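You operate a simulated robot arm through the tools that you are given. There is no shell and no other tool.

The job below is to be done with a simulated robot arm. You get a single attempt, and the scene is never put back.

## Task
Put things in order on the top of the steel bench. At the end: the black brush from the top of the steel bench stands on top of the blue-banded flat mould; the brown cup stands where the black brush stood; the beige core from the top of the steel bench stands where the thick rod stood; the thick rod stands where the brown cup stood; whatever was shut is shut again. Leave all else as you found it, and nothing knocked over.

The check looks at the end state, three seconds after you hand in, the way a careful person would. Anything else that was tipped, shoved, dropped, spilled or broken makes it a failure.

## Robot
A 6-joint arm with a two-finger parallel gripper, fixed in place. Base frame: the origin is at the foot of the arm, x ahead of it, y to its left, z up; the work surface is at about z = 0. Readings come in m, degrees, newtons and seconds.
With the tool pointing down near the work surface it reaches from about 0.14 to 0.58 m from the base axis. Its first joint turns from -66.0 to 66.0 degrees. Payload 2.1 kg.
The TCP is the grasp point between the finger pads, 0.03 m short of the fingertips. In the tool frame z runs along the fingers and y along their closing line. Largest opening 0.094 m; finger width 0.028, thickness 0.01; the body of the gripper, 0.05 by 0.096 m, starts 0.055 m behind the TCP.
Orientation is that of the tool frame in the base frame, as a unit quaternion [x, y, z, w]. With the fingers straight down and closing along the base's y, the tool's x points along the base's -x, its y along +y and its z along -z.

## Interface
- The arm moves only by the tool send_rows. Its argument "deltas" is a list of rows, each an object (a shift or turn left out is 0, a gripper value left out holds the last) with "slide": the shift along the tool's x, y, z in units of 40 mm (1.0 is 40 mm), a list of three; "turn": the turn, a rotation vector about the tool's x, y, z in units of 5 degrees (1.0 is 5 degrees), a list of three. In form: [{"slide": [x, y, z], "turn": [wx, wy, wz]}, ...]. A call has 1 to 20 rows; each row shifts and turns the commanded pose from where the row before left it, along the tool's axes as they then stand. "fingers" is the finger opening in m, from 0 to 0.094, set as the call begins (left out, the last holds). A call with a number of a shift or a turn outside -1 to 1 is refused whole. Each row takes 0.2 s and may step no farther than 0.05 m and 8.6 degrees from the row before; otherwise, or with a gripper value out of range, the whole call is refused. Where a pose cannot be reached the arm comes as near as it can. A force on the tool above 40 N (or 10 N above the force at the start of the call, whichever is more), or a blocked arm, ends the call early, and 0.2 s more pass. The fingers move at their own pace (about 0.072 m/s each) and stop on an object; they squeeze with about 25 N. The grip force told is the motor's: it shows also when the fingers shut on nothing. Time passes only in rows, and 0.2 s behind the last, so rows that do not move let the fingers close. The reply holds the time, the measured pose of the TCP, the force on the tool along the base axes, the opening and the grip force, in the units named above and with some noise, with the torque about the TCP (base axes, N m) and any sound that the robot's microphone picked up.
- Cameras (640 x 400 px; columns grow to the right, rows downward): "scene" is fixed at [0.0288, -0.36, 0.5011]; the picture's right is [0.87, -0.49, 0.00], its down [-0.24, -0.43, -0.87] and it looks along [0.43, 0.76, -0.50] (base axes); focal length 306 px, centre (320, 200). "wrist" rides on the gripper at [0.076, 0.014, -0.102] in the tool frame; the picture's right is [-0.18, 0.98, 0.00], its down [-0.75, -0.14, -0.64] and it looks along [-0.63, -0.12, 0.77] (tool axes); focal length 243 px, centre (320, 200). There is no depth. A picture from a camera that has moved, and an enlarged one, comes with that camera's place and axes in the base frame and with its lens. The place of the scene camera against the robot may be out by one fixed shift of up to 0.025 m in any direction.
- snapshot(camera): a new picture of that camera. It takes no simulated time.
- close_up(camera, box): a new picture of the part [left, top, right, bottom] of that camera's present view, enlarged. It takes no simulated time.
- sign_off(): hands the job in; it is judged then, once.

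Nothing tells you positions but the pictures and the camera data. Unless the task says otherwise, let go and move clear before handing in.

The tools are called after "Call:" by a JSON object that holds its "op" and its "data". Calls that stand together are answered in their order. send_rows: Moves the arm, as the interface text tells. Its arguments: {"type":"object","properties":{"deltas":{"type":"array","items":{"type":"object","properties":{"slide":{"type":"array","items":{"type":"number"}},"turn":{"type":"array","items":{"type":"number"}}}}},"fingers":{"type":"number"}},"required":["deltas"]} The other tools are called the same way: snapshot (camera) takes a picture; close_up (camera, box) takes an enlarged picture of a part of a camera's view; sign_off () hands the job in.

At the start:

```text
clock: 0.0
tool_pos: [0.3819, 0.0742, 0.359]
orientation: [0.0, 1.0, 0.0, 0.0]
wrist_force: [-0.2, 1.0, -0.1]
moment: [0.01, 0.0, 0.01]
width: 0.0938
finger_force: 0.1
```

scene: 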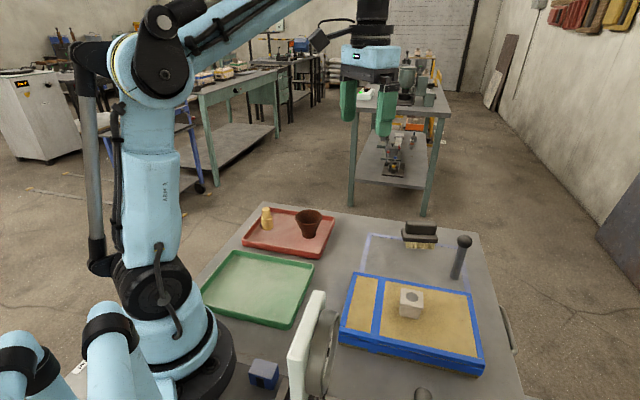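
wrist: 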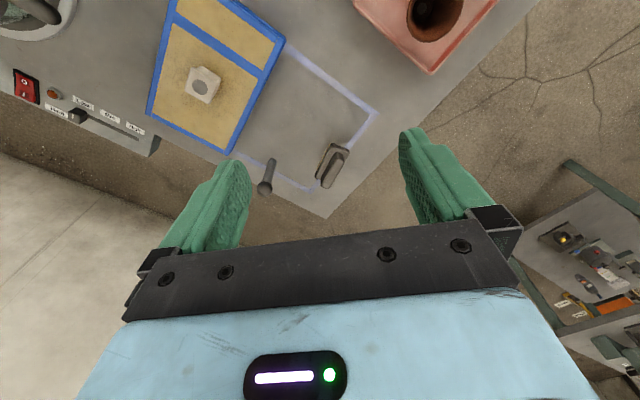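

I see a bench with a red tray (beige core and brown cup), a green tray, a black brush, a thick rod, and a blue-banded flat mould with a beige block on it. First I'll take closer looks to identify and locate everything.

Call:
{"op": "close_up", "data": {"camera": "scene", "box": [220, 190, 380, 290]}}

Call:
{"op": "close_up", "data": {"camera": "scene", "box": [330, 200, 522, 320]}}

Call:
{"op": "close_up", "data": {"camera": "scene", "box": [200, 280, 392, 400]}}

Call:
{"op": "close_up", "data": {"camera": "scene", "box": [320, 260, 544, 400]}}

Call:
{"op": "close_up", "data": {"camera": "wrist", "box": [0, 0, 352, 220]}}

```text
4.00 times, centred on (300, 240) of scene
camera zoom: at [0.0288, -0.36, 0.5011], right [0.87, -0.49, 0.0], down [-0.24, -0.43, -0.87], along [0.43, 0.76, -0.5], focal length 1226 px, centre (400, 40)
```

zoom: 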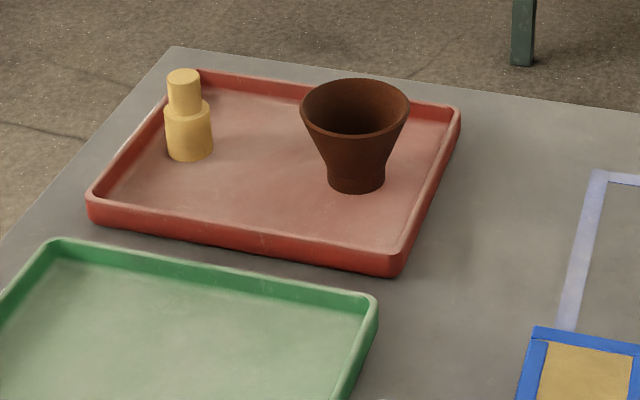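

```text
3.33 times, centred on (426, 260) of scene
camera zoom: at [0.0288, -0.36, 0.5011], right [0.87, -0.49, 0.0], down [-0.24, -0.43, -0.87], along [0.43, 0.76, -0.5], focal length 1022 px, centre (-33, 0)
```

zoom: 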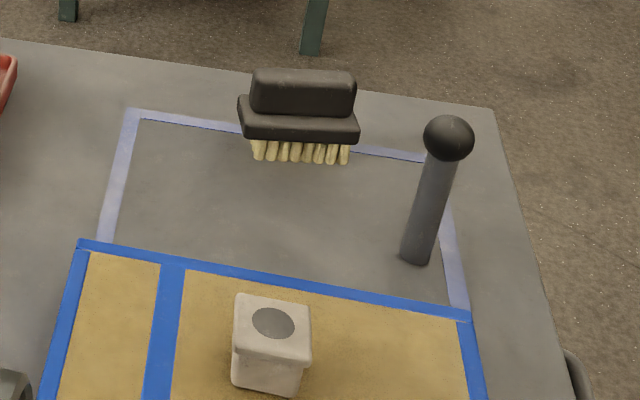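

```text
3.33 times, centred on (296, 340) of scene
camera zoom: at [0.0288, -0.36, 0.5011], right [0.87, -0.49, 0.0], down [-0.24, -0.43, -0.87], along [0.43, 0.76, -0.5], focal length 1022 px, centre (400, -267)
```

zoom: 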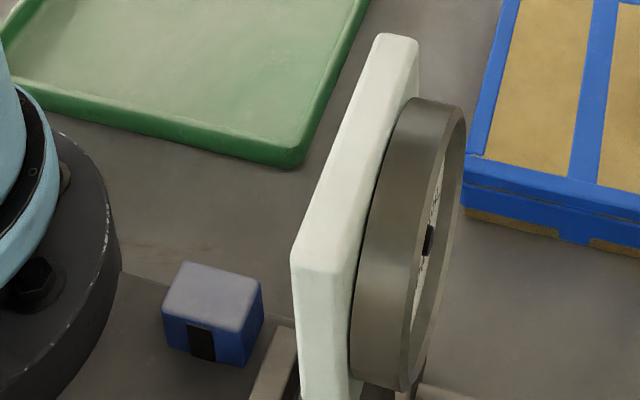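

```text
2.86 times, centred on (432, 330) of scene
camera zoom: at [0.0288, -0.36, 0.5011], right [0.87, -0.49, 0.0], down [-0.24, -0.43, -0.87], along [0.43, 0.76, -0.5], focal length 876 px, centre (0, -171)
```

zoom: 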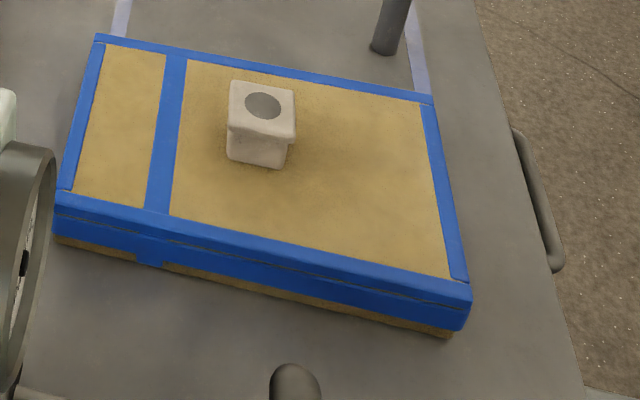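

```text
1.82 times, centred on (176, 110) of wrist
camera zoom: at [0.3065, 0.0889, 0.4602], right [0.18, 0.98, 0.0], down [0.75, -0.14, 0.64], along [0.63, -0.12, -0.77], focal length 441 px, centre (582, 364)
```

zoom: 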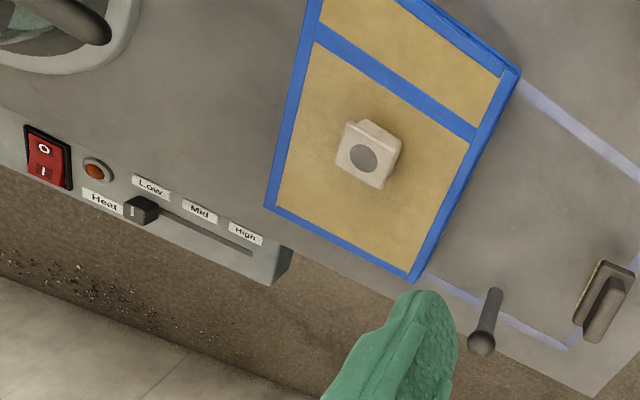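

The beige stepped core and the brown cup look to be in the red tray near (0.25, 0.33) and (0.34, 0.25), the rod near (0.556, -0.06) and the brush near (0.56, 0.06). I'll pull the arm back and up for an overall wrist view.

Call:
{"op": "send_rows", "data": {"deltas": [{"slide": [1, 0, -0.25]}, {"slide": [1, 0, -0.25]}, {"slide": [1, 0, -0.25]}, {"slide": [1, 0, -0.25]}, {}]}}

Call:
{"op": "snapshot", "data": {"camera": "wrist"}}

Call:
{"op": "snapshot", "data": {"camera": "scene"}}

```text
clock: 1.2
tool_pos: [0.2214, 0.074, 0.3988]
orientation: [0.001, 1.0, 0.0, 0.0]
wrist_force: [0.3, -1.0, -0.1]
moment: [0.0, 0.05, 0.01]
width: 0.0941
finger_force: 0.0
```

```text
taken
camera wrist: at [0.1453, 0.0874, 0.5005], right [0.18, 0.98, 0.0], down [0.75, -0.14, 0.64], along [0.63, -0.12, -0.77], focal length 243 px, centre (320, 200)
```

wrist: 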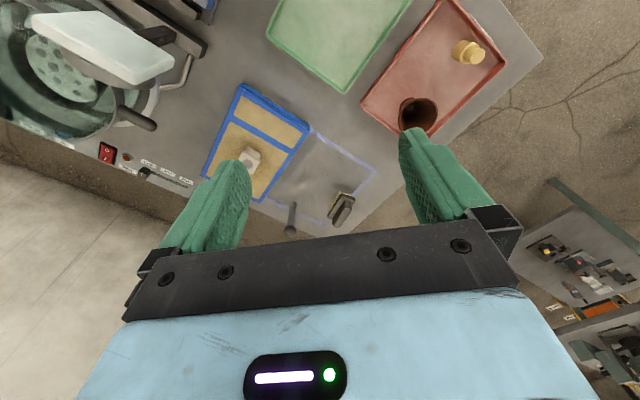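

```text
taken
```

scene: 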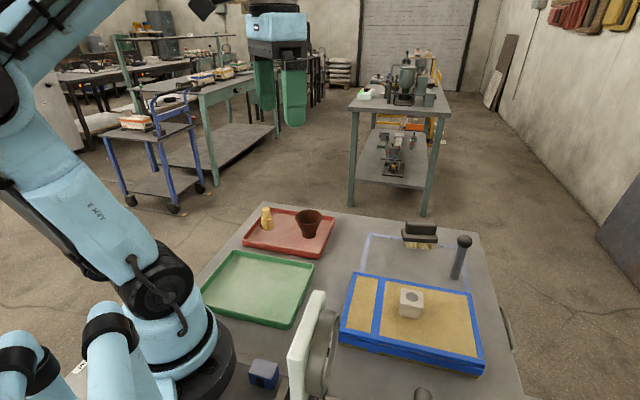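

The overall view shows a round machine with an open-looking lid at the left plus the mould, trays and tools. I'll enlarge these parts to understand them.

Call:
{"op": "close_up", "data": {"camera": "wrist", "box": [0, 0, 256, 160]}}

Call:
{"op": "close_up", "data": {"camera": "wrist", "box": [340, 0, 564, 140]}}

Call:
{"op": "close_up", "data": {"camera": "wrist", "box": [190, 70, 414, 240]}}

Call:
{"op": "close_up", "data": {"camera": "scene", "box": [240, 320, 368, 400]}}

```text
2.50 times, centred on (128, 80) of wrist
camera zoom: at [0.1453, 0.0874, 0.5005], right [0.18, 0.98, 0.0], down [0.75, -0.14, 0.64], along [0.63, -0.12, -0.77], focal length 606 px, centre (800, 500)
```

zoom: 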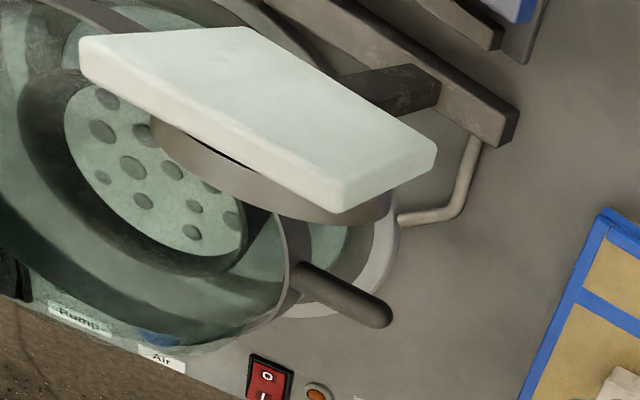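

```text
2.86 times, centred on (452, 70) of wrist
camera zoom: at [0.1453, 0.0874, 0.5005], right [0.18, 0.98, 0.0], down [0.75, -0.14, 0.64], along [0.63, -0.12, -0.77], focal length 693 px, centre (-57, 571)
```

zoom: 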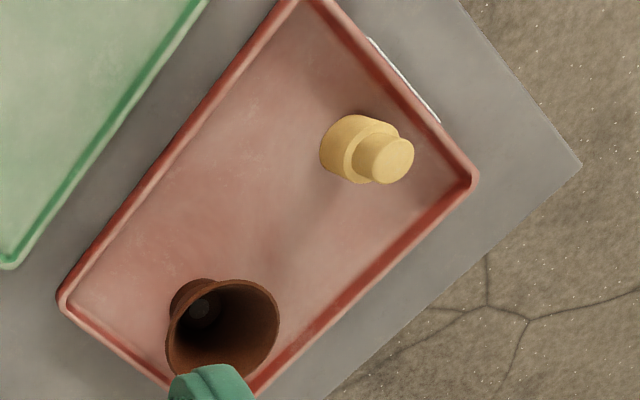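

```text
2.35 times, centred on (302, 155) of wrist
camera zoom: at [0.1453, 0.0874, 0.5005], right [0.18, 0.98, 0.0], down [0.75, -0.14, 0.64], along [0.63, -0.12, -0.77], focal length 571 px, centre (362, 306)
```

zoom: 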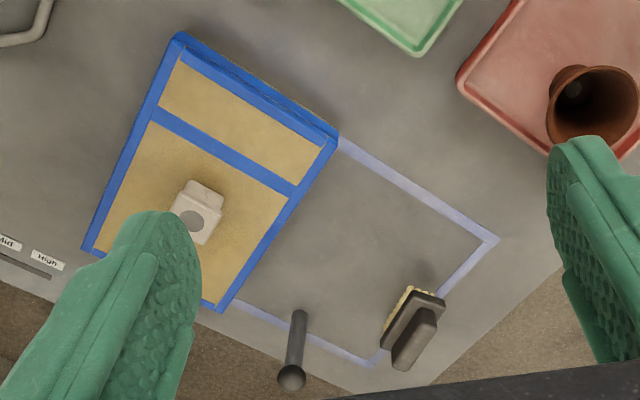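

```text
5.00 times, centred on (304, 360) of scene
camera zoom: at [0.0288, -0.36, 0.5011], right [0.87, -0.49, 0.0], down [-0.24, -0.43, -0.87], along [0.43, 0.76, -0.5], focal length 1532 px, centre (400, -600)
```

zoom: 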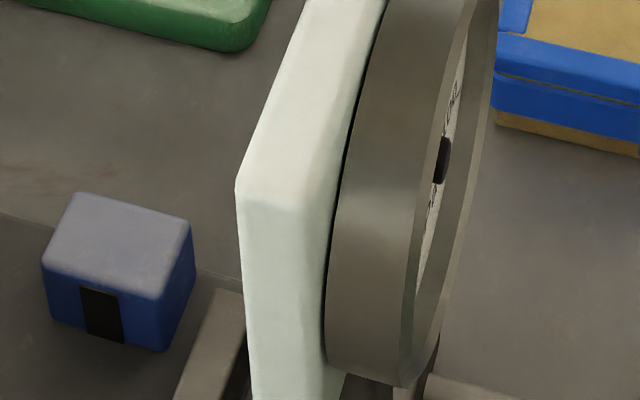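

The machine at the left looks like a chamber with a gauge and isn't needed. I'll check the pale block on the mould and the background benches for duplicates, to be sure which item is the "beige core".

Call:
{"op": "close_up", "data": {"camera": "scene", "box": [380, 276, 444, 326]}}

Call:
{"op": "close_up", "data": {"camera": "scene", "box": [340, 40, 468, 180]}}

Call:
{"op": "close_up", "data": {"camera": "scene", "box": [40, 20, 240, 160]}}

Call:
{"op": "close_up", "data": {"camera": "wrist", "box": [480, 170, 640, 300]}}

Call:
{"op": "close_up", "data": {"camera": "scene", "box": [520, 0, 640, 80]}}

```text
8.00 times, centred on (412, 301) of scene
camera zoom: at [0.0288, -0.36, 0.5011], right [0.87, -0.49, 0.0], down [-0.24, -0.43, -0.87], along [0.43, 0.76, -0.5], focal length 2452 px, centre (-416, -608)
```

zoom: 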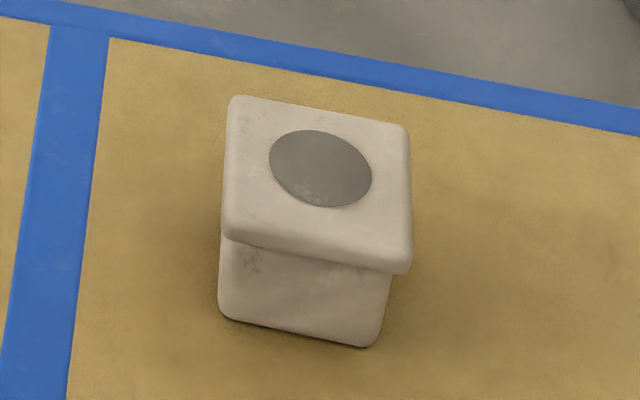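

```text
2.86 times, centred on (404, 110) of scene
camera zoom: at [0.0288, -0.36, 0.5011], right [0.87, -0.49, 0.0], down [-0.24, -0.43, -0.87], along [0.43, 0.76, -0.5], focal length 876 px, centre (80, 457)
```

zoom: 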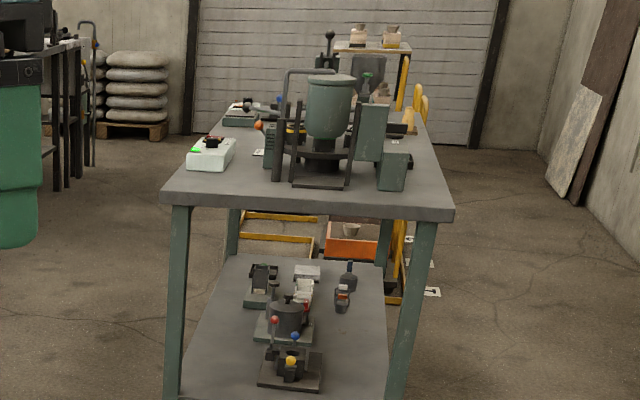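

```text
2.86 times, centred on (140, 90) of scene
camera zoom: at [0.0288, -0.36, 0.5011], right [0.87, -0.49, 0.0], down [-0.24, -0.43, -0.87], along [0.43, 0.76, -0.5], focal length 876 px, centre (834, 514)
```

zoom: 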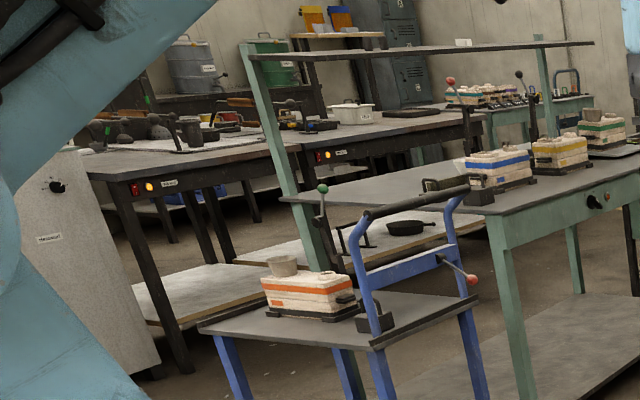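

```text
3.08 times, centred on (560, 235) of wrist
camera zoom: at [0.1453, 0.0874, 0.5005], right [0.18, 0.98, 0.0], down [0.75, -0.14, 0.64], along [0.63, -0.12, -0.77], focal length 746 px, centre (-418, 92)
```

zoom: 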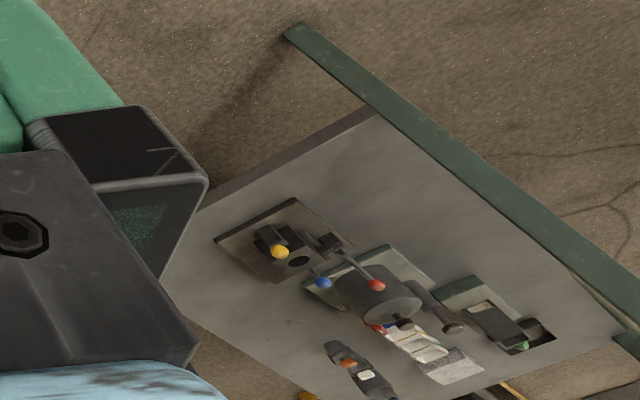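

```text
5.00 times, centred on (580, 40) of scene
camera zoom: at [0.0288, -0.36, 0.5011], right [0.87, -0.49, 0.0], down [-0.24, -0.43, -0.87], along [0.43, 0.76, -0.5], focal length 1532 px, centre (-980, 1000)
```

zoom: 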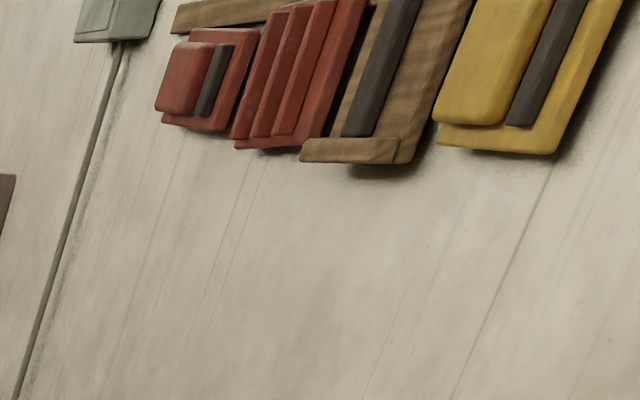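

The stepped tan cylinder in the red tray is clearly the core; the pale block belongs on the mould and stays put. I estimate the mould top at z≈0.04, centred near (0.37, -0.10), with free sand near (0.41, -0.15). Next I'll hover over the brush with the gripper yawed to it.

Call:
{"op": "send_rows", "data": {"deltas": [{"slide": [-1, 0, 0.5]}, {"slide": [-1, 0, 0.5]}, {"slide": [-1, 0, 0.5]}, {"slide": [-1, 0, 0.5]}, {"slide": [-1, 0, 0.5]}, {"slide": [-1, 0, 0.5]}, {"slide": [-1, -0.15, 0.5]}, {"slide": [-1, -0.15, 0.5]}, {"turn": [0, 0, 1]}, {"turn": [0, 0, 1]}, {"turn": [0, 0, 1]}, {"turn": [0, 0, 1]}, {"turn": [0, 0, 1]}, {"turn": [0, 0, 1]}, {"turn": [0, 0, 1]}, {}]}}

Call:
{"op": "snapshot", "data": {"camera": "wrist"}}

Call:
{"op": "snapshot", "data": {"camera": "scene"}}

```text
clock: 4.6
tool_pos: [0.5418, 0.0639, 0.2388]
orientation: [0.301, 0.954, 0.001, 0.0]
wrist_force: [-0.1, -0.8, -0.6]
moment: [0.01, 0.0, 0.06]
width: 0.0939
finger_force: 0.0
```

```text
taken
camera wrist: at [0.4889, 0.1179, 0.3407], right [0.72, 0.7, 0.0], down [0.53, -0.55, 0.64], along [0.45, -0.46, -0.77], focal length 243 px, centre (320, 200)
```

wrist: 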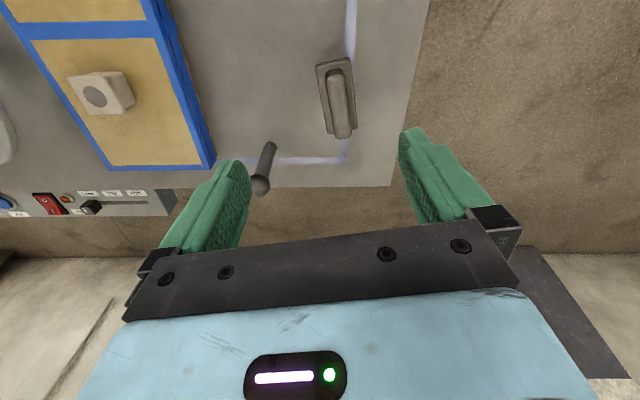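

```text
taken
```

scene: 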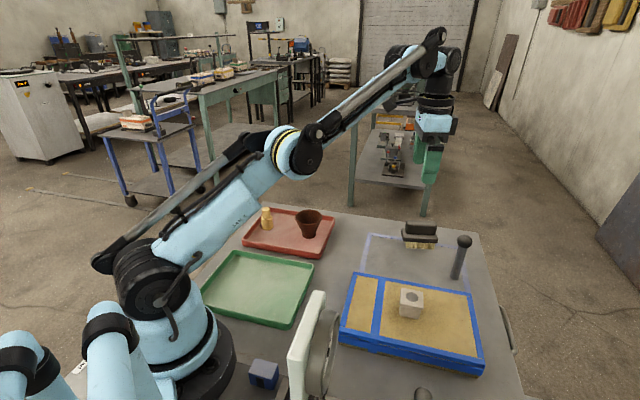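

Call:
{"op": "close_up", "data": {"camera": "wrist", "box": [230, 40, 390, 200]}}

Call:
{"op": "close_up", "data": {"camera": "scene", "box": [390, 212, 486, 284]}}

```text
2.50 times, centred on (310, 120) of wrist
camera zoom: at [0.4889, 0.1179, 0.3407], right [0.72, 0.7, 0.0], down [0.53, -0.55, 0.64], along [0.45, -0.46, -0.77], focal length 606 px, centre (345, 400)
```

zoom: 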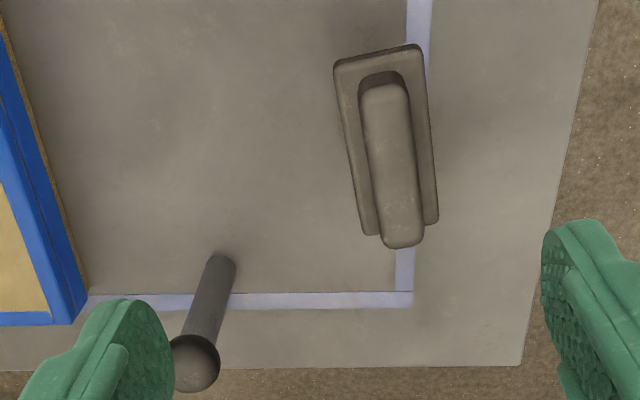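

```text
5.56 times, centred on (438, 248) of scene
camera zoom: at [0.0288, -0.36, 0.5011], right [0.87, -0.49, 0.0], down [-0.24, -0.43, -0.87], along [0.43, 0.76, -0.5], focal length 1703 px, centre (-336, -67)
```

zoom: 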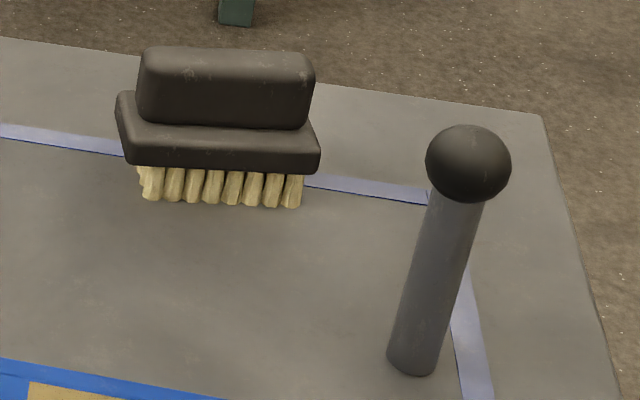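

The brush (about 82 x 38 mm, axis at -35°) is centred near (0.573, 0.065), and the rod is at (0.557, -0.061). I'll move over the brush's centre and descend partway to check alignment and reach.

Call:
{"op": "send_rows", "data": {"deltas": [{"slide": [-0.62, 0.47, 0]}, {"slide": [0, 0, 1]}, {"slide": [0, 0, 1]}, {"slide": [0, 0, 1]}, {}]}}

Call:
{"op": "snapshot", "data": {"camera": "wrist"}}

Call:
{"op": "close_up", "data": {"camera": "scene", "box": [360, 150, 520, 290]}}

```text
clock: 5.8
tool_pos: [0.5437, 0.0624, 0.1142]
orientation: [0.3, 0.954, 0.0, 0.001]
wrist_force: [-1.0, -0.4, -1.2]
moment: [0.01, -0.01, 0.01]
width: 0.0939
finger_force: 0.0
out of reach, approached as far as the arm can: row 1
```

```text
taken
camera wrist: at [0.4903, 0.1167, 0.2149], right [0.71, 0.7, 0.0], down [0.54, -0.55, 0.64], along [0.45, -0.46, -0.77], focal length 243 px, centre (320, 200)
```

wrist: 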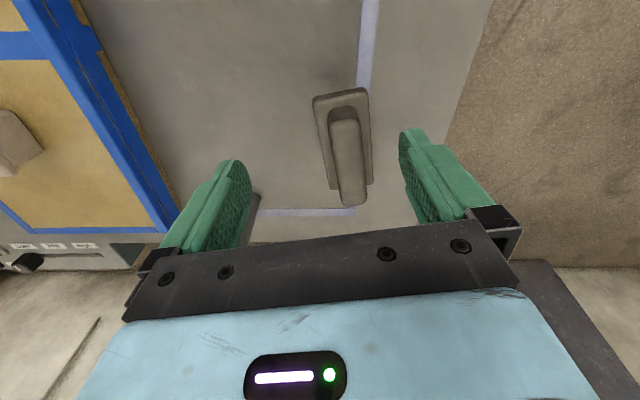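

```text
2.86 times, centred on (440, 220) of scene
camera zoom: at [0.0288, -0.36, 0.5011], right [0.87, -0.49, 0.0], down [-0.24, -0.43, -0.87], along [0.43, 0.76, -0.5], focal length 876 px, centre (-23, 143)
```

zoom: 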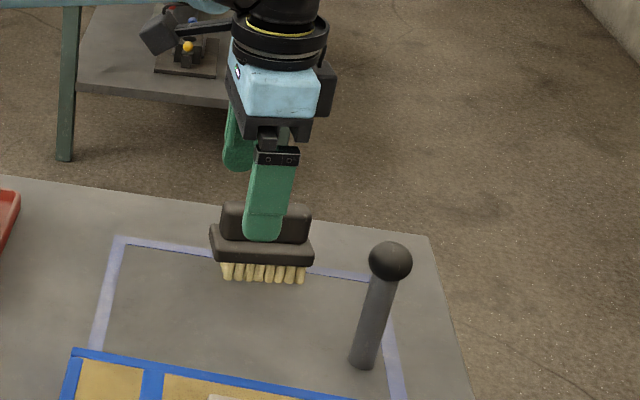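

The gripper is over the brush but reach was limited at that height; lower down reach should be better. I'll shift outward now with fingertips still above the brush.

Call:
{"op": "send_rows", "data": {"deltas": [{"slide": [-0.28, 0.24, 0]}, {"slide": [-0.28, 0.24, 0]}, {}]}}

Call:
{"op": "snapshot", "data": {"camera": "wrist"}}

```text
clock: 6.6
tool_pos: [0.5732, 0.065, 0.1139]
orientation: [0.301, 0.954, 0.0, -0.001]
wrist_force: [0.2, 0.8, -0.7]
moment: [0.01, -0.01, -0.01]
width: 0.0942
finger_force: 0.1
```

```text
taken
camera wrist: at [0.5204, 0.1197, 0.215], right [0.71, 0.7, 0.0], down [0.54, -0.55, 0.64], along [0.45, -0.46, -0.77], focal length 243 px, centre (320, 200)
```

wrist: 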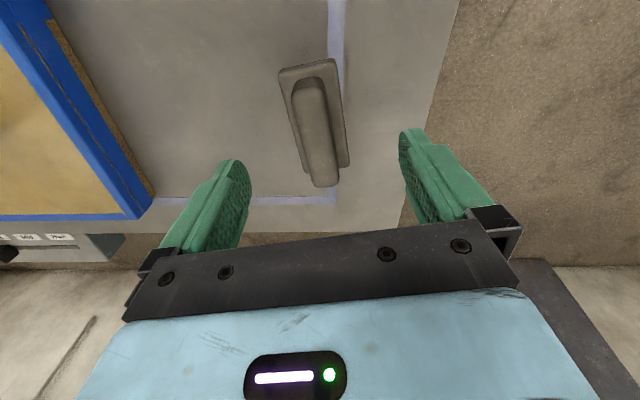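

Alignment is good; the brush centre is about 6 mm nearer along tool x. I'll correct that and descend to z≈0.042 to grip the brush's plate.

Call:
{"op": "send_rows", "data": {"deltas": [{"slide": [0.15, -0.05, 0]}, {"slide": [0, 0, 0.9]}, {"slide": [0, 0, 0.88]}, {}]}}

Call:
{"op": "snapshot", "data": {"camera": "wrist"}}

Call:
{"op": "close_up", "data": {"camera": "scene", "box": [360, 150, 520, 290]}}

```text
clock: 7.6
tool_pos: [0.5666, 0.0669, 0.0423]
orientation: [0.301, 0.954, 0.0, 0.0]
wrist_force: [-0.2, 0.2, 0.5]
moment: [0.02, 0.01, 0.01]
width: 0.094
finger_force: 0.0
```

```text
taken
camera wrist: at [0.5138, 0.1227, 0.1432], right [0.71, 0.7, 0.0], down [0.54, -0.55, 0.64], along [0.45, -0.46, -0.77], focal length 243 px, centre (320, 200)
```

wrist: 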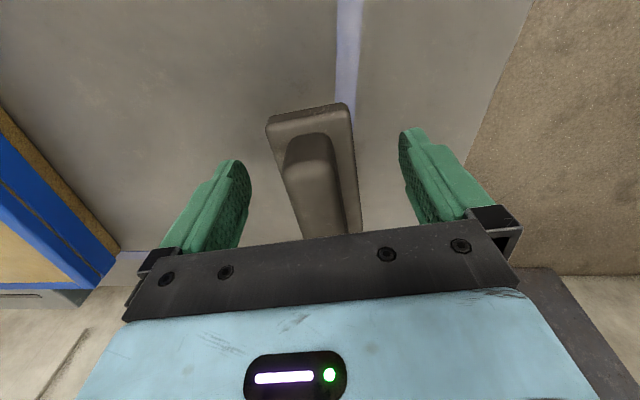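

```text
2.86 times, centred on (440, 220) of scene
camera zoom: at [0.0288, -0.36, 0.5011], right [0.87, -0.49, 0.0], down [-0.24, -0.43, -0.87], along [0.43, 0.76, -0.5], focal length 876 px, centre (-23, 143)
```

zoom: 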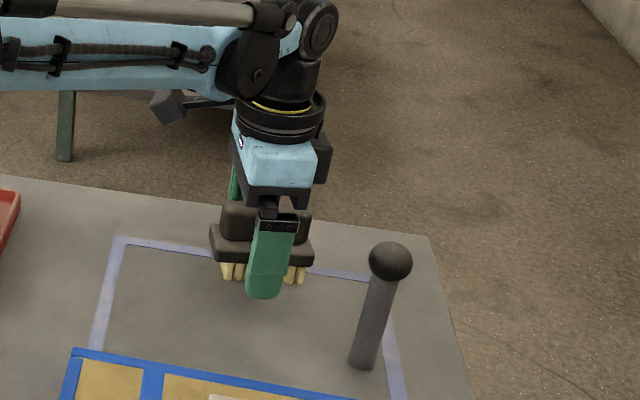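

The brush sits centred between the fingers. I'll close the gripper on it.

Call:
{"op": "send_rows", "data": {"deltas": [{}, {}, {}, {}, {}], "fingers": 0.0}}

Call:
{"op": "snapshot", "data": {"camera": "wrist"}}

```text
clock: 8.8
tool_pos: [0.5684, 0.0676, 0.0415]
orientation: [0.3, 0.954, 0.0, -0.001]
wrist_force: [-1.2, 0.9, -0.3]
moment: [0.01, -0.01, -0.03]
width: 0.0412
finger_force: 25.1
```

```text
taken
camera wrist: at [0.5138, 0.1227, 0.1435], right [0.71, 0.7, 0.0], down [0.54, -0.55, 0.64], along [0.45, -0.46, -0.77], focal length 243 px, centre (320, 200)
```

wrist: 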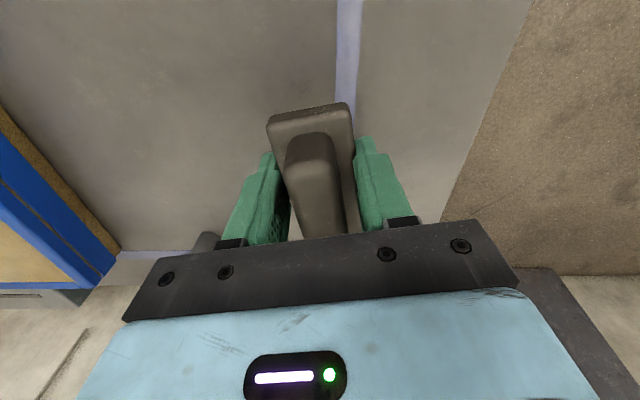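

The gripper holds the brush (width 41 mm, 25 N). I'll lift it, pull inward and turn it to line up with the mould.

Call:
{"op": "send_rows", "data": {"deltas": [{"slide": [0, 0, -0.5]}, {"slide": [0, 0, -0.75]}, {"slide": [0, 0, -0.75]}, {"slide": [0.82, -0.57, -0.4]}, {"slide": [0.82, -0.57, -0.4]}, {"slide": [0.82, -0.57, -0.4]}, {}]}}

Call:
{"op": "snapshot", "data": {"camera": "wrist"}}

```text
clock: 10.4
tool_pos: [0.4441, 0.0649, 0.1705]
orientation: [0.301, 0.954, 0.0, 0.0]
wrist_force: [0.5, -1.2, -1.4]
moment: [0.02, -0.04, -0.02]
width: 0.0412
finger_force: 26.1
```

```text
taken
camera wrist: at [0.3909, 0.1202, 0.2721], right [0.71, 0.7, 0.0], down [0.54, -0.55, 0.64], along [0.45, -0.46, -0.77], focal length 243 px, centre (320, 200)
```

wrist: 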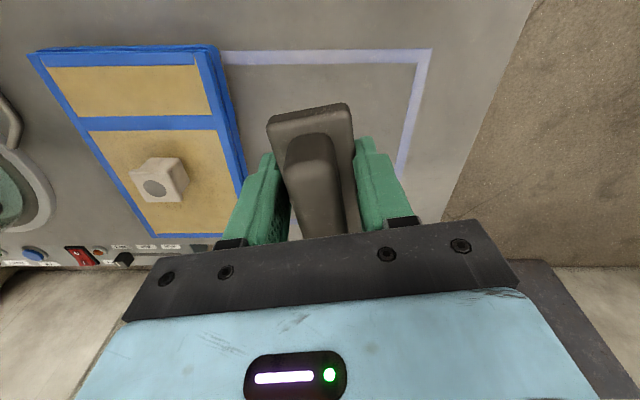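

The brush is lifted cleanly. Now I'll turn it about 78° to line it up with the mould's short side.

Call:
{"op": "send_rows", "data": {"deltas": [{"turn": [0, 0, -1]}, {"turn": [0, 0, -1]}, {"turn": [0, 0, -1]}, {"turn": [0, 0, -1]}, {"turn": [0, 0, -1]}, {"turn": [0, 0, -1]}, {"turn": [0, 0, -1]}, {"turn": [0, 0, -1]}, {"turn": [0, 0, -1]}, {"turn": [0, 0, -1]}, {"turn": [0, 0, -1]}, {"turn": [0, 0, -1]}, {"turn": [0, 0, -1]}, {"turn": [0, 0, -1]}, {"turn": [0, 0, -1]}, {"turn": [0, 0, -0.6]}, {}]}}

Call:
{"op": "snapshot", "data": {"camera": "wrist"}}

Call:
{"op": "snapshot", "data": {"camera": "scene"}}

```text
clock: 14.0
tool_pos: [0.4474, 0.0664, 0.1713]
orientation: [-0.367, 0.93, 0.001, 0.0]
wrist_force: [1.2, -1.2, -0.2]
moment: [0.03, -0.04, -0.02]
width: 0.0414
finger_force: 24.7
```

```text
taken
camera wrist: at [0.3814, 0.0254, 0.2722], right [-0.54, 0.84, 0.0], down [0.65, 0.41, 0.64], along [0.54, 0.34, -0.77], focal length 243 px, centre (320, 200)
```

wrist: 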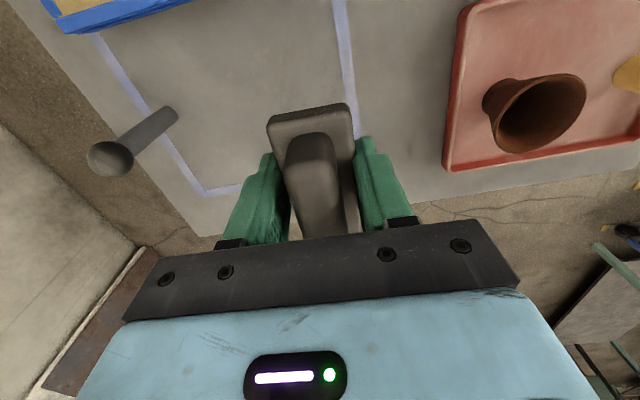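

```text
taken
```

scene: 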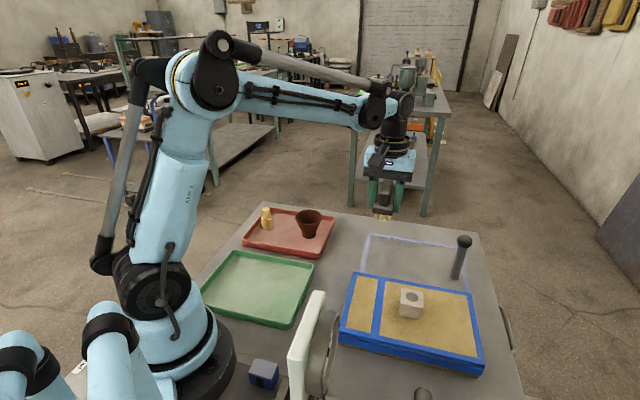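

The brush is aligned with the mould. I'll move it over the free sand section on the far side of the pale block, staying high.

Call:
{"op": "send_rows", "data": {"deltas": [{"slide": [0.872, -0.663, 0]}, {"slide": [0.872, -0.663, 0]}, {"slide": [0.872, -0.663, 0]}, {"slide": [0.872, -0.663, 0]}, {"slide": [0.872, -0.663, 0]}, {}]}}

Call:
{"op": "snapshot", "data": {"camera": "wrist"}}

Call:
{"op": "snapshot", "data": {"camera": "scene"}}

```text
clock: 15.4
tool_pos: [0.4105, -0.149, 0.1717]
orientation: [-0.366, 0.931, -0.001, 0.001]
wrist_force: [0.3, -0.6, 0.0]
moment: [-0.01, -0.03, -0.04]
width: 0.0414
finger_force: 25.1
```

```text
taken
camera wrist: at [0.345, -0.1908, 0.2728], right [-0.54, 0.84, 0.0], down [0.65, 0.41, 0.64], along [0.54, 0.34, -0.77], focal length 243 px, centre (320, 200)
```

wrist: 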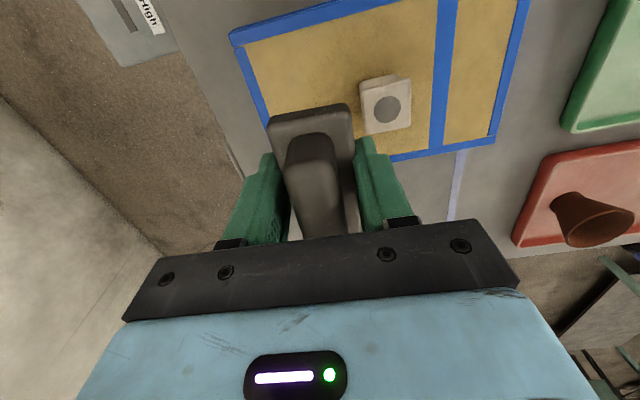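

```text
taken
```

scene: 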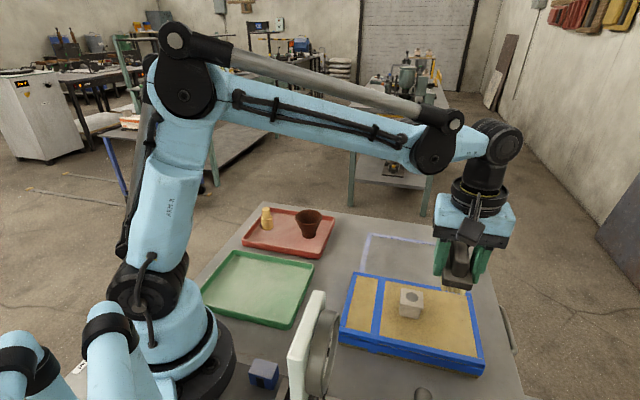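

Over the mould now. I refine: block top at z≈0.07, centre (0.374, -0.106); mould top roughly z≈0.035. I'll shift 16 mm further from the block and descend to just above the surface.

Call:
{"op": "send_rows", "data": {"deltas": [{"slide": [0, -0.4, 0]}, {"slide": [0, 0, 0.7]}, {"slide": [0, 0, 0.7]}, {"slide": [0, 0, 0.5]}, {}]}}

Call:
{"op": "close_up", "data": {"camera": "scene", "box": [360, 190, 520, 380]}}

Call:
{"op": "snapshot", "data": {"camera": "wrist"}}

```text
clock: 16.6
tool_pos: [0.4185, -0.161, 0.096]
orientation: [-0.367, 0.93, 0.0, 0.0]
wrist_force: [-0.3, 0.4, -1.1]
moment: [-0.02, -0.01, -0.01]
width: 0.0412
finger_force: 25.1
```

```text
2.11 times, centred on (440, 285) of scene
camera zoom: at [0.0288, -0.36, 0.5011], right [0.87, -0.49, 0.0], down [-0.24, -0.43, -0.87], along [0.43, 0.76, -0.5], focal length 645 px, centre (67, 21)
```

zoom: 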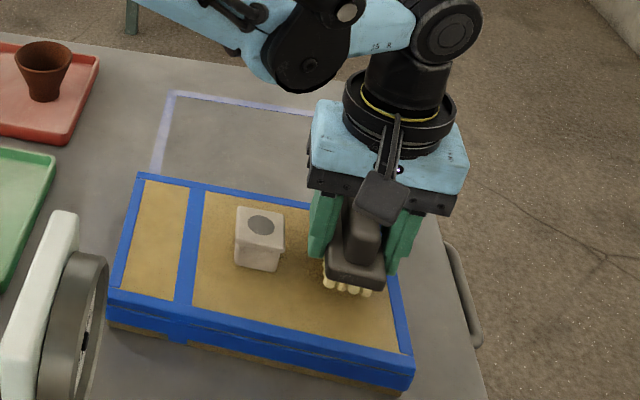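

```text
taken
camera wrist: at [0.3544, -0.2029, 0.1963], right [-0.54, 0.84, 0.0], down [0.65, 0.41, 0.64], along [0.54, 0.34, -0.77], focal length 243 px, centre (320, 200)
```

wrist: 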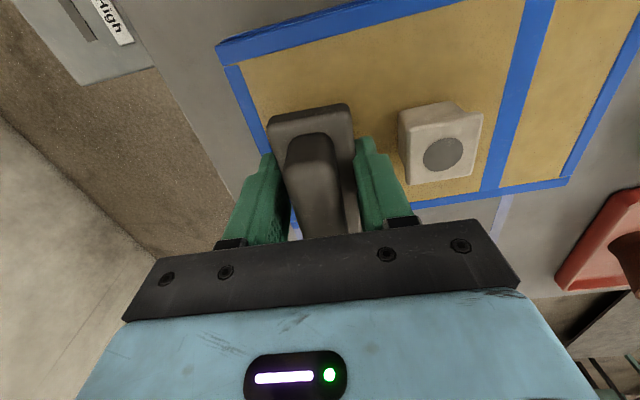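

Placement looks clear of the block and inside the mould edge. I'll lower in small steps watching the force.

Call:
{"op": "send_rows", "data": {"deltas": [{"slide": [0, 0, 0.1]}, {"slide": [0, 0, 0.1]}, {}]}}

Call:
{"op": "send_rows", "data": {"deltas": [{"slide": [0, 0, 0.06]}, {}]}}

Call:
{"op": "send_rows", "data": {"deltas": [{"slide": [0, 0, 0.06]}, {}]}}

```text
clock: 17.4
tool_pos: [0.4205, -0.1618, 0.087]
orientation: [-0.367, 0.93, -0.001, 0.0]
wrist_force: [-0.3, 0.5, -1.0]
moment: [0.02, 0.01, -0.04]
width: 0.0412
finger_force: 25.4
```

```text
clock: 18.0
tool_pos: [0.4201, -0.1617, 0.0856]
orientation: [-0.367, 0.93, 0.0, 0.0]
wrist_force: [-0.7, 0.4, -1.1]
moment: [0.0, 0.0, 0.0]
width: 0.0412
finger_force: 25.6
```

```text
clock: 18.6
tool_pos: [0.4198, -0.1604, 0.0826]
orientation: [-0.366, 0.931, 0.0, 0.0]
wrist_force: [-0.4, -0.2, -2.4]
moment: [0.02, 0.02, -0.01]
width: 0.0413
finger_force: 24.4
```

No contact yet; continuing down in 2 mm steps.

Call:
{"op": "send_rows", "data": {"deltas": [{"slide": [0, 0, 0.05]}, {}]}}

Call:
{"op": "send_rows", "data": {"deltas": [{"slide": [0, 0, 0.05]}, {}]}}

Call:
{"op": "close_up", "data": {"camera": "scene", "box": [400, 230, 496, 350]}}

```text
clock: 19.2
tool_pos: [0.4217, -0.1598, 0.0809]
orientation: [-0.367, 0.93, 0.0, -0.001]
wrist_force: [-1.3, -2.0, 19.8]
moment: [-0.07, 0.01, -0.02]
width: 0.0412
finger_force: 25.1
```

```text
clock: 19.6
tool_pos: [0.4197, -0.1611, 0.0804]
orientation: [-0.366, 0.93, 0.0, 0.0]
wrist_force: [0.1, -0.3, 11.6]
moment: [0.12, -0.09, 0.01]
width: 0.0415
finger_force: 24.6
stopped in row 2: the force on the tool passed its limit at 49 N (the readings are from after the stop); the commanded pose is now the measured one
```

```text
3.33 times, centred on (448, 290) of scene
camera zoom: at [0.0288, -0.3599, 0.5011], right [0.87, -0.49, 0.0], down [-0.24, -0.43, -0.87], along [0.43, 0.76, -0.5], focal length 1022 px, centre (-107, -100)
```

zoom: 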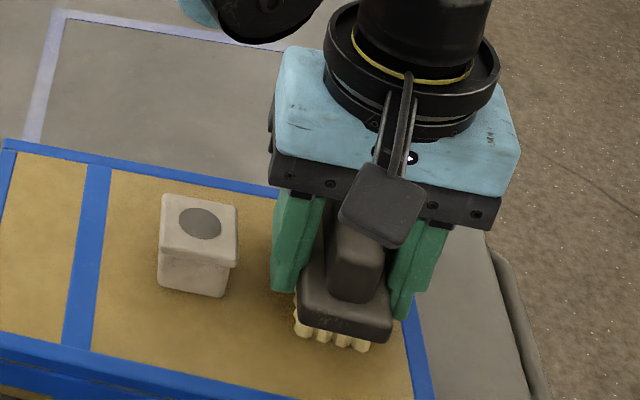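

Contact found at TCP z≈0.0805 (mould top ≈0.039). I'll relieve the pressure slightly and open the fingers modestly.

Call:
{"op": "send_rows", "data": {"deltas": [{"slide": [0, 0, -0.01]}, {}]}}

Call:
{"op": "send_rows", "data": {"deltas": [{}, {}, {}], "fingers": 0.066}}

Call:
{"op": "snapshot", "data": {"camera": "wrist"}}

Call:
{"op": "close_up", "data": {"camera": "scene", "box": [360, 230, 520, 380]}}

```text
clock: 20.2
tool_pos: [0.4216, -0.1604, 0.0808]
orientation: [-0.366, 0.93, 0.0, 0.0]
wrist_force: [0.6, -1.7, 10.0]
moment: [0.0, -0.08, 0.01]
width: 0.0414
finger_force: 24.9
```

```text
clock: 21.0
tool_pos: [0.4192, -0.1607, 0.08]
orientation: [-0.367, 0.93, 0.0, -0.001]
wrist_force: [-0.3, -0.1, -0.3]
moment: [0.03, 0.0, -0.03]
width: 0.0659
finger_force: 0.1
```

```text
taken
camera wrist: at [0.3561, -0.2019, 0.1818], right [-0.54, 0.84, 0.0], down [0.65, 0.41, 0.64], along [0.54, 0.34, -0.77], focal length 243 px, centre (320, 200)
```

wrist: 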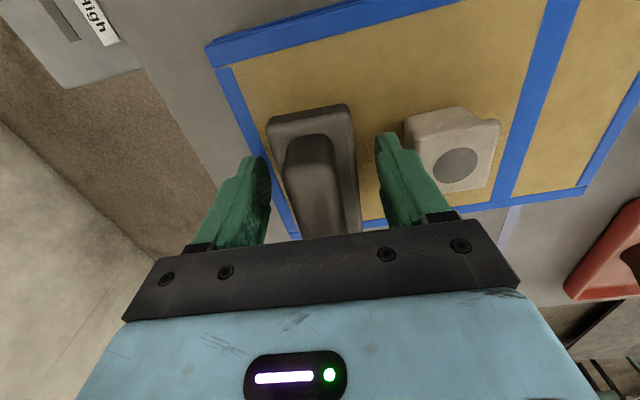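

```text
2.67 times, centred on (440, 305) of scene
camera zoom: at [0.0288, -0.36, 0.5011], right [0.87, -0.49, 0.0], down [-0.24, -0.43, -0.87], along [0.43, 0.76, -0.5], focal length 817 px, centre (0, -80)
```

zoom: 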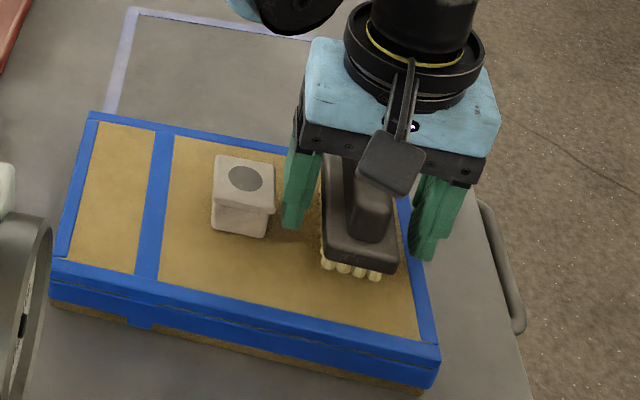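

The brush stands on the mould. I'll rise straight up clear of it.

Call:
{"op": "send_rows", "data": {"deltas": [{"slide": [0, 0, -0.5]}, {"slide": [0, 0, -1]}, {"slide": [0, 0, -1]}, {"slide": [0, 0, -1]}, {}]}}

Call:
{"op": "snapshot", "data": {"camera": "wrist"}}

Call:
{"op": "snapshot", "data": {"camera": "scene"}}

```text
clock: 22.2
tool_pos: [0.4205, -0.1578, 0.2216]
orientation: [-0.367, 0.93, 0.0, 0.0]
wrist_force: [-0.3, 0.7, -0.2]
moment: [0.01, 0.0, -0.02]
width: 0.0662
finger_force: 0.0
```

```text
taken
camera wrist: at [0.3571, -0.2012, 0.3227], right [-0.54, 0.84, 0.0], down [0.65, 0.41, 0.64], along [0.54, 0.34, -0.77], focal length 243 px, centre (320, 200)
```

wrist: 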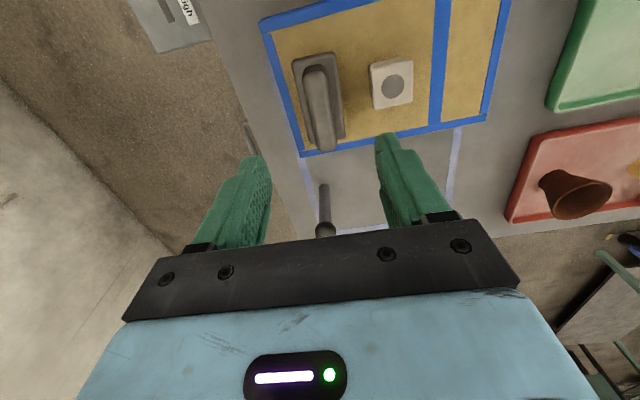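

```text
taken
```

scene: 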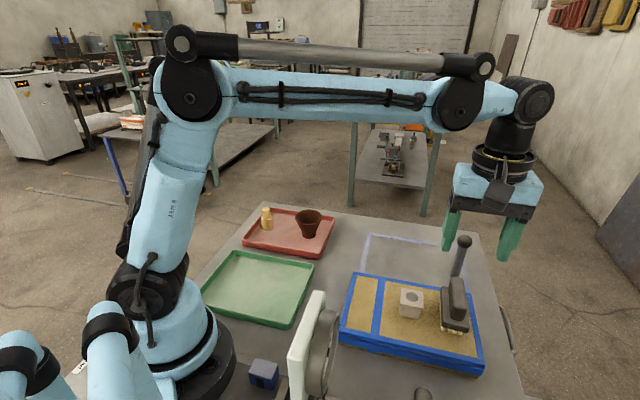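

The brush stands well on the mould. Next I'll travel high over to the brown cup and look down at it.

Call:
{"op": "send_rows", "data": {"deltas": [{"slide": [-0.576, 0.963, 0]}, {"slide": [-0.576, 0.963, 0]}, {"slide": [-0.576, 0.963, 0]}, {"slide": [-0.576, 0.963, 0]}, {"slide": [-0.576, 0.963, 0]}, {"slide": [-0.576, 0.963, 0]}, {"slide": [-0.576, 0.963, 0]}, {"slide": [-0.576, 0.963, 0]}, {"slide": [-0.576, 0.963, 0]}, {}], "fingers": 0.094}}

Call:
{"op": "snapshot", "data": {"camera": "wrist"}}

Call:
{"op": "snapshot", "data": {"camera": "scene"}}

```text
clock: 24.4
tool_pos: [0.3376, 0.239, 0.2187]
orientation: [-0.366, 0.931, 0.0, 0.001]
wrist_force: [-0.9, 0.0, -0.3]
moment: [-0.01, 0.07, -0.02]
width: 0.0941
finger_force: 0.0
```

```text
taken
camera wrist: at [0.2738, 0.1968, 0.3195], right [-0.54, 0.84, 0.0], down [0.65, 0.41, 0.64], along [0.54, 0.34, -0.77], focal length 243 px, centre (320, 200)
```

wrist: 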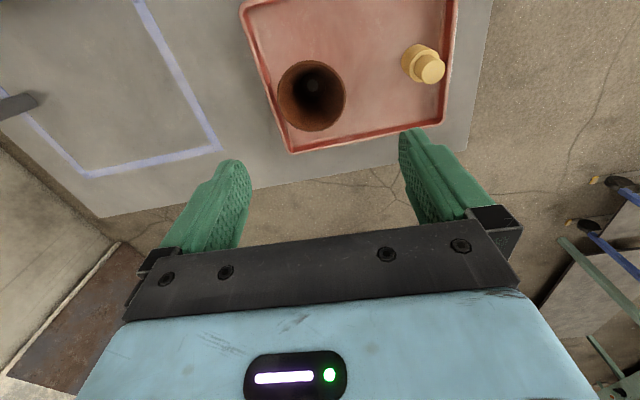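

```text
taken
```

scene: 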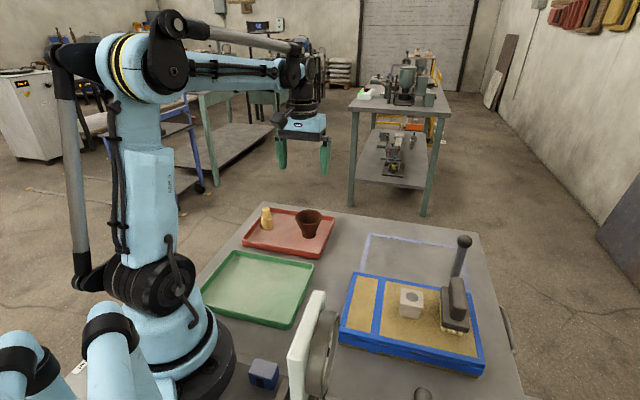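

Call:
{"op": "close_up", "data": {"camera": "wrist", "box": [232, 10, 472, 160]}}

Call:
{"op": "close_up", "data": {"camera": "scene", "box": [236, 194, 348, 264]}}

```text
2.67 times, centred on (352, 85) of wrist
camera zoom: at [0.2738, 0.1968, 0.3195], right [-0.54, 0.84, 0.0], down [0.65, 0.41, 0.64], along [0.54, 0.34, -0.77], focal length 647 px, centre (235, 507)
```

zoom: 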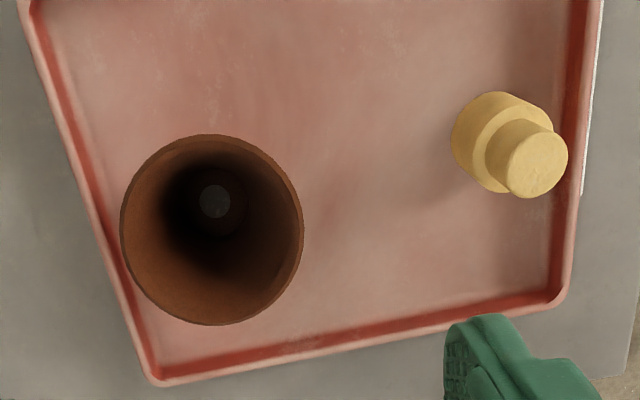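

```text
5.71 times, centred on (292, 229) of scene
camera zoom: at [0.0288, -0.3599, 0.5011], right [0.87, -0.49, 0.0], down [-0.24, -0.43, -0.87], along [0.43, 0.76, -0.5], focal length 1751 px, centre (480, 34)
```

zoom: 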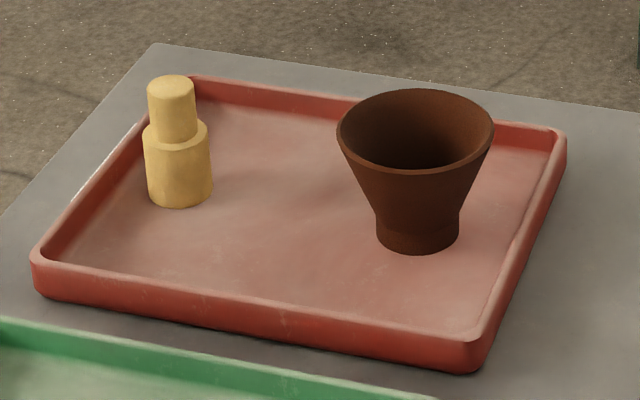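

The cup's axis is near (0.3445, 0.231), rim about 69 mm across at z≈0.065. I'll centre on it and descend partway to verify.

Call:
{"op": "send_rows", "data": {"deltas": [{"slide": [0.05, -0.225, 0]}, {"slide": [0, 0, 1]}, {"slide": [0, 0, 1]}, {}]}}

Call:
{"op": "snapshot", "data": {"camera": "wrist"}}

Call:
{"op": "close_up", "data": {"camera": "scene", "box": [220, 120, 380, 270]}}

```text
clock: 25.4
tool_pos: [0.3413, 0.2273, 0.139]
orientation: [-0.366, 0.931, 0.0, 0.0]
wrist_force: [-0.1, 0.0, -0.6]
moment: [0.0, 0.03, -0.02]
width: 0.094
finger_force: 0.1
```

```text
taken
camera wrist: at [0.2763, 0.1854, 0.2401], right [-0.54, 0.84, 0.0], down [0.65, 0.41, 0.64], along [0.54, 0.34, -0.77], focal length 243 px, centre (320, 200)
```

wrist: 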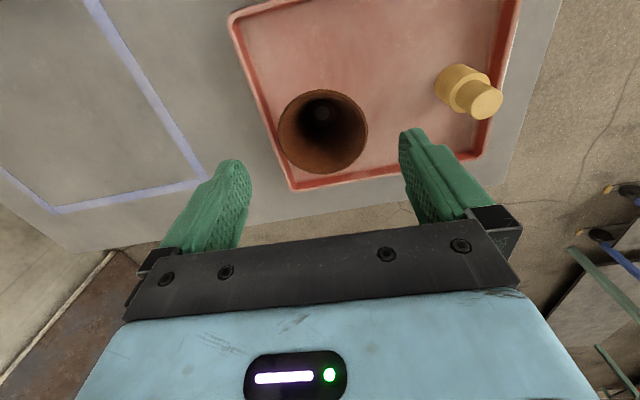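

```text
2.67 times, centred on (300, 195) of scene
camera zoom: at [0.0288, -0.36, 0.5011], right [0.87, -0.49, 0.0], down [-0.24, -0.43, -0.87], along [0.43, 0.76, -0.5], focal length 817 px, centre (373, 213)
```

zoom: 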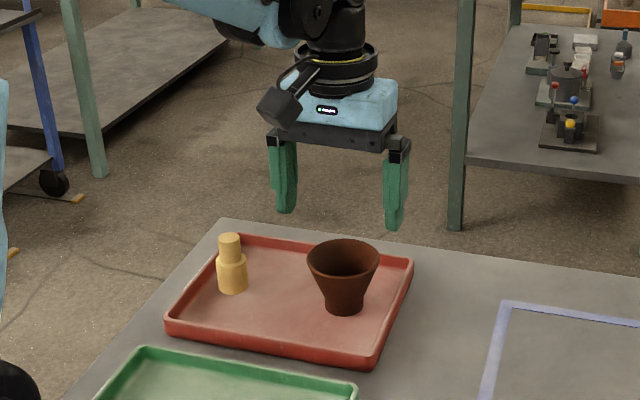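

Centred within a couple of millimetres. I'll descend to rim level and close on the cup.

Call:
{"op": "send_rows", "data": {"deltas": [{"slide": [0, 0.04, 0]}, {"slide": [0, 0, 1]}, {"slide": [0, 0, 1.0]}, {}]}}

Call:
{"op": "snapshot", "data": {"camera": "wrist"}}

Call:
{"op": "close_up", "data": {"camera": "scene", "box": [220, 150, 380, 270]}}

```text
clock: 26.4
tool_pos: [0.3396, 0.2267, 0.058]
orientation: [-0.367, 0.93, 0.0, 0.0]
wrist_force: [0.6, 0.0, -0.1]
moment: [-0.02, 0.0, -0.02]
width: 0.094
finger_force: 0.1
```

```text
taken
camera wrist: at [0.2756, 0.1857, 0.1597], right [-0.54, 0.84, 0.0], down [0.65, 0.41, 0.64], along [0.54, 0.34, -0.77], focal length 243 px, centre (320, 200)
```

wrist: 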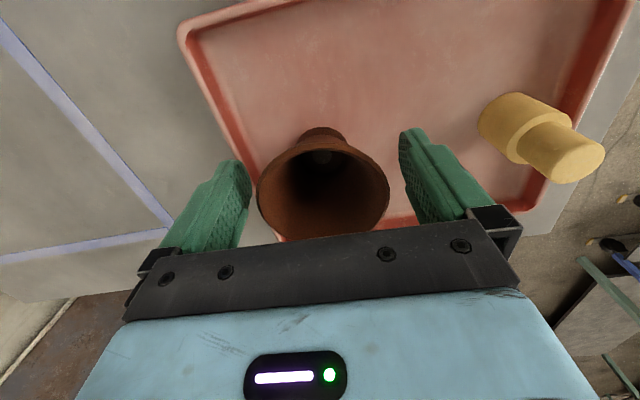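

```text
3.33 times, centred on (300, 210) of scene
camera zoom: at [0.0288, -0.36, 0.5011], right [0.87, -0.49, 0.0], down [-0.24, -0.43, -0.87], along [0.43, 0.76, -0.5], focal length 1022 px, centre (387, 167)
```

zoom: 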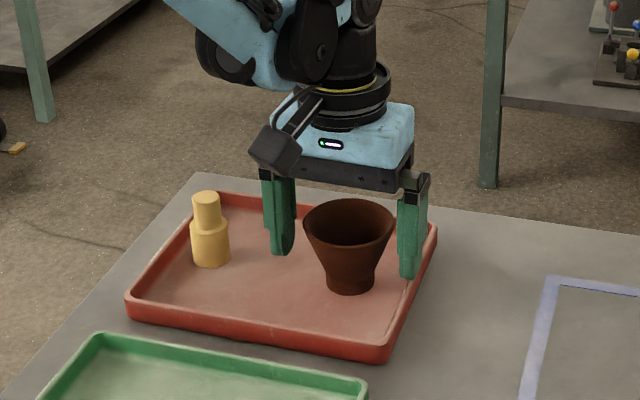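

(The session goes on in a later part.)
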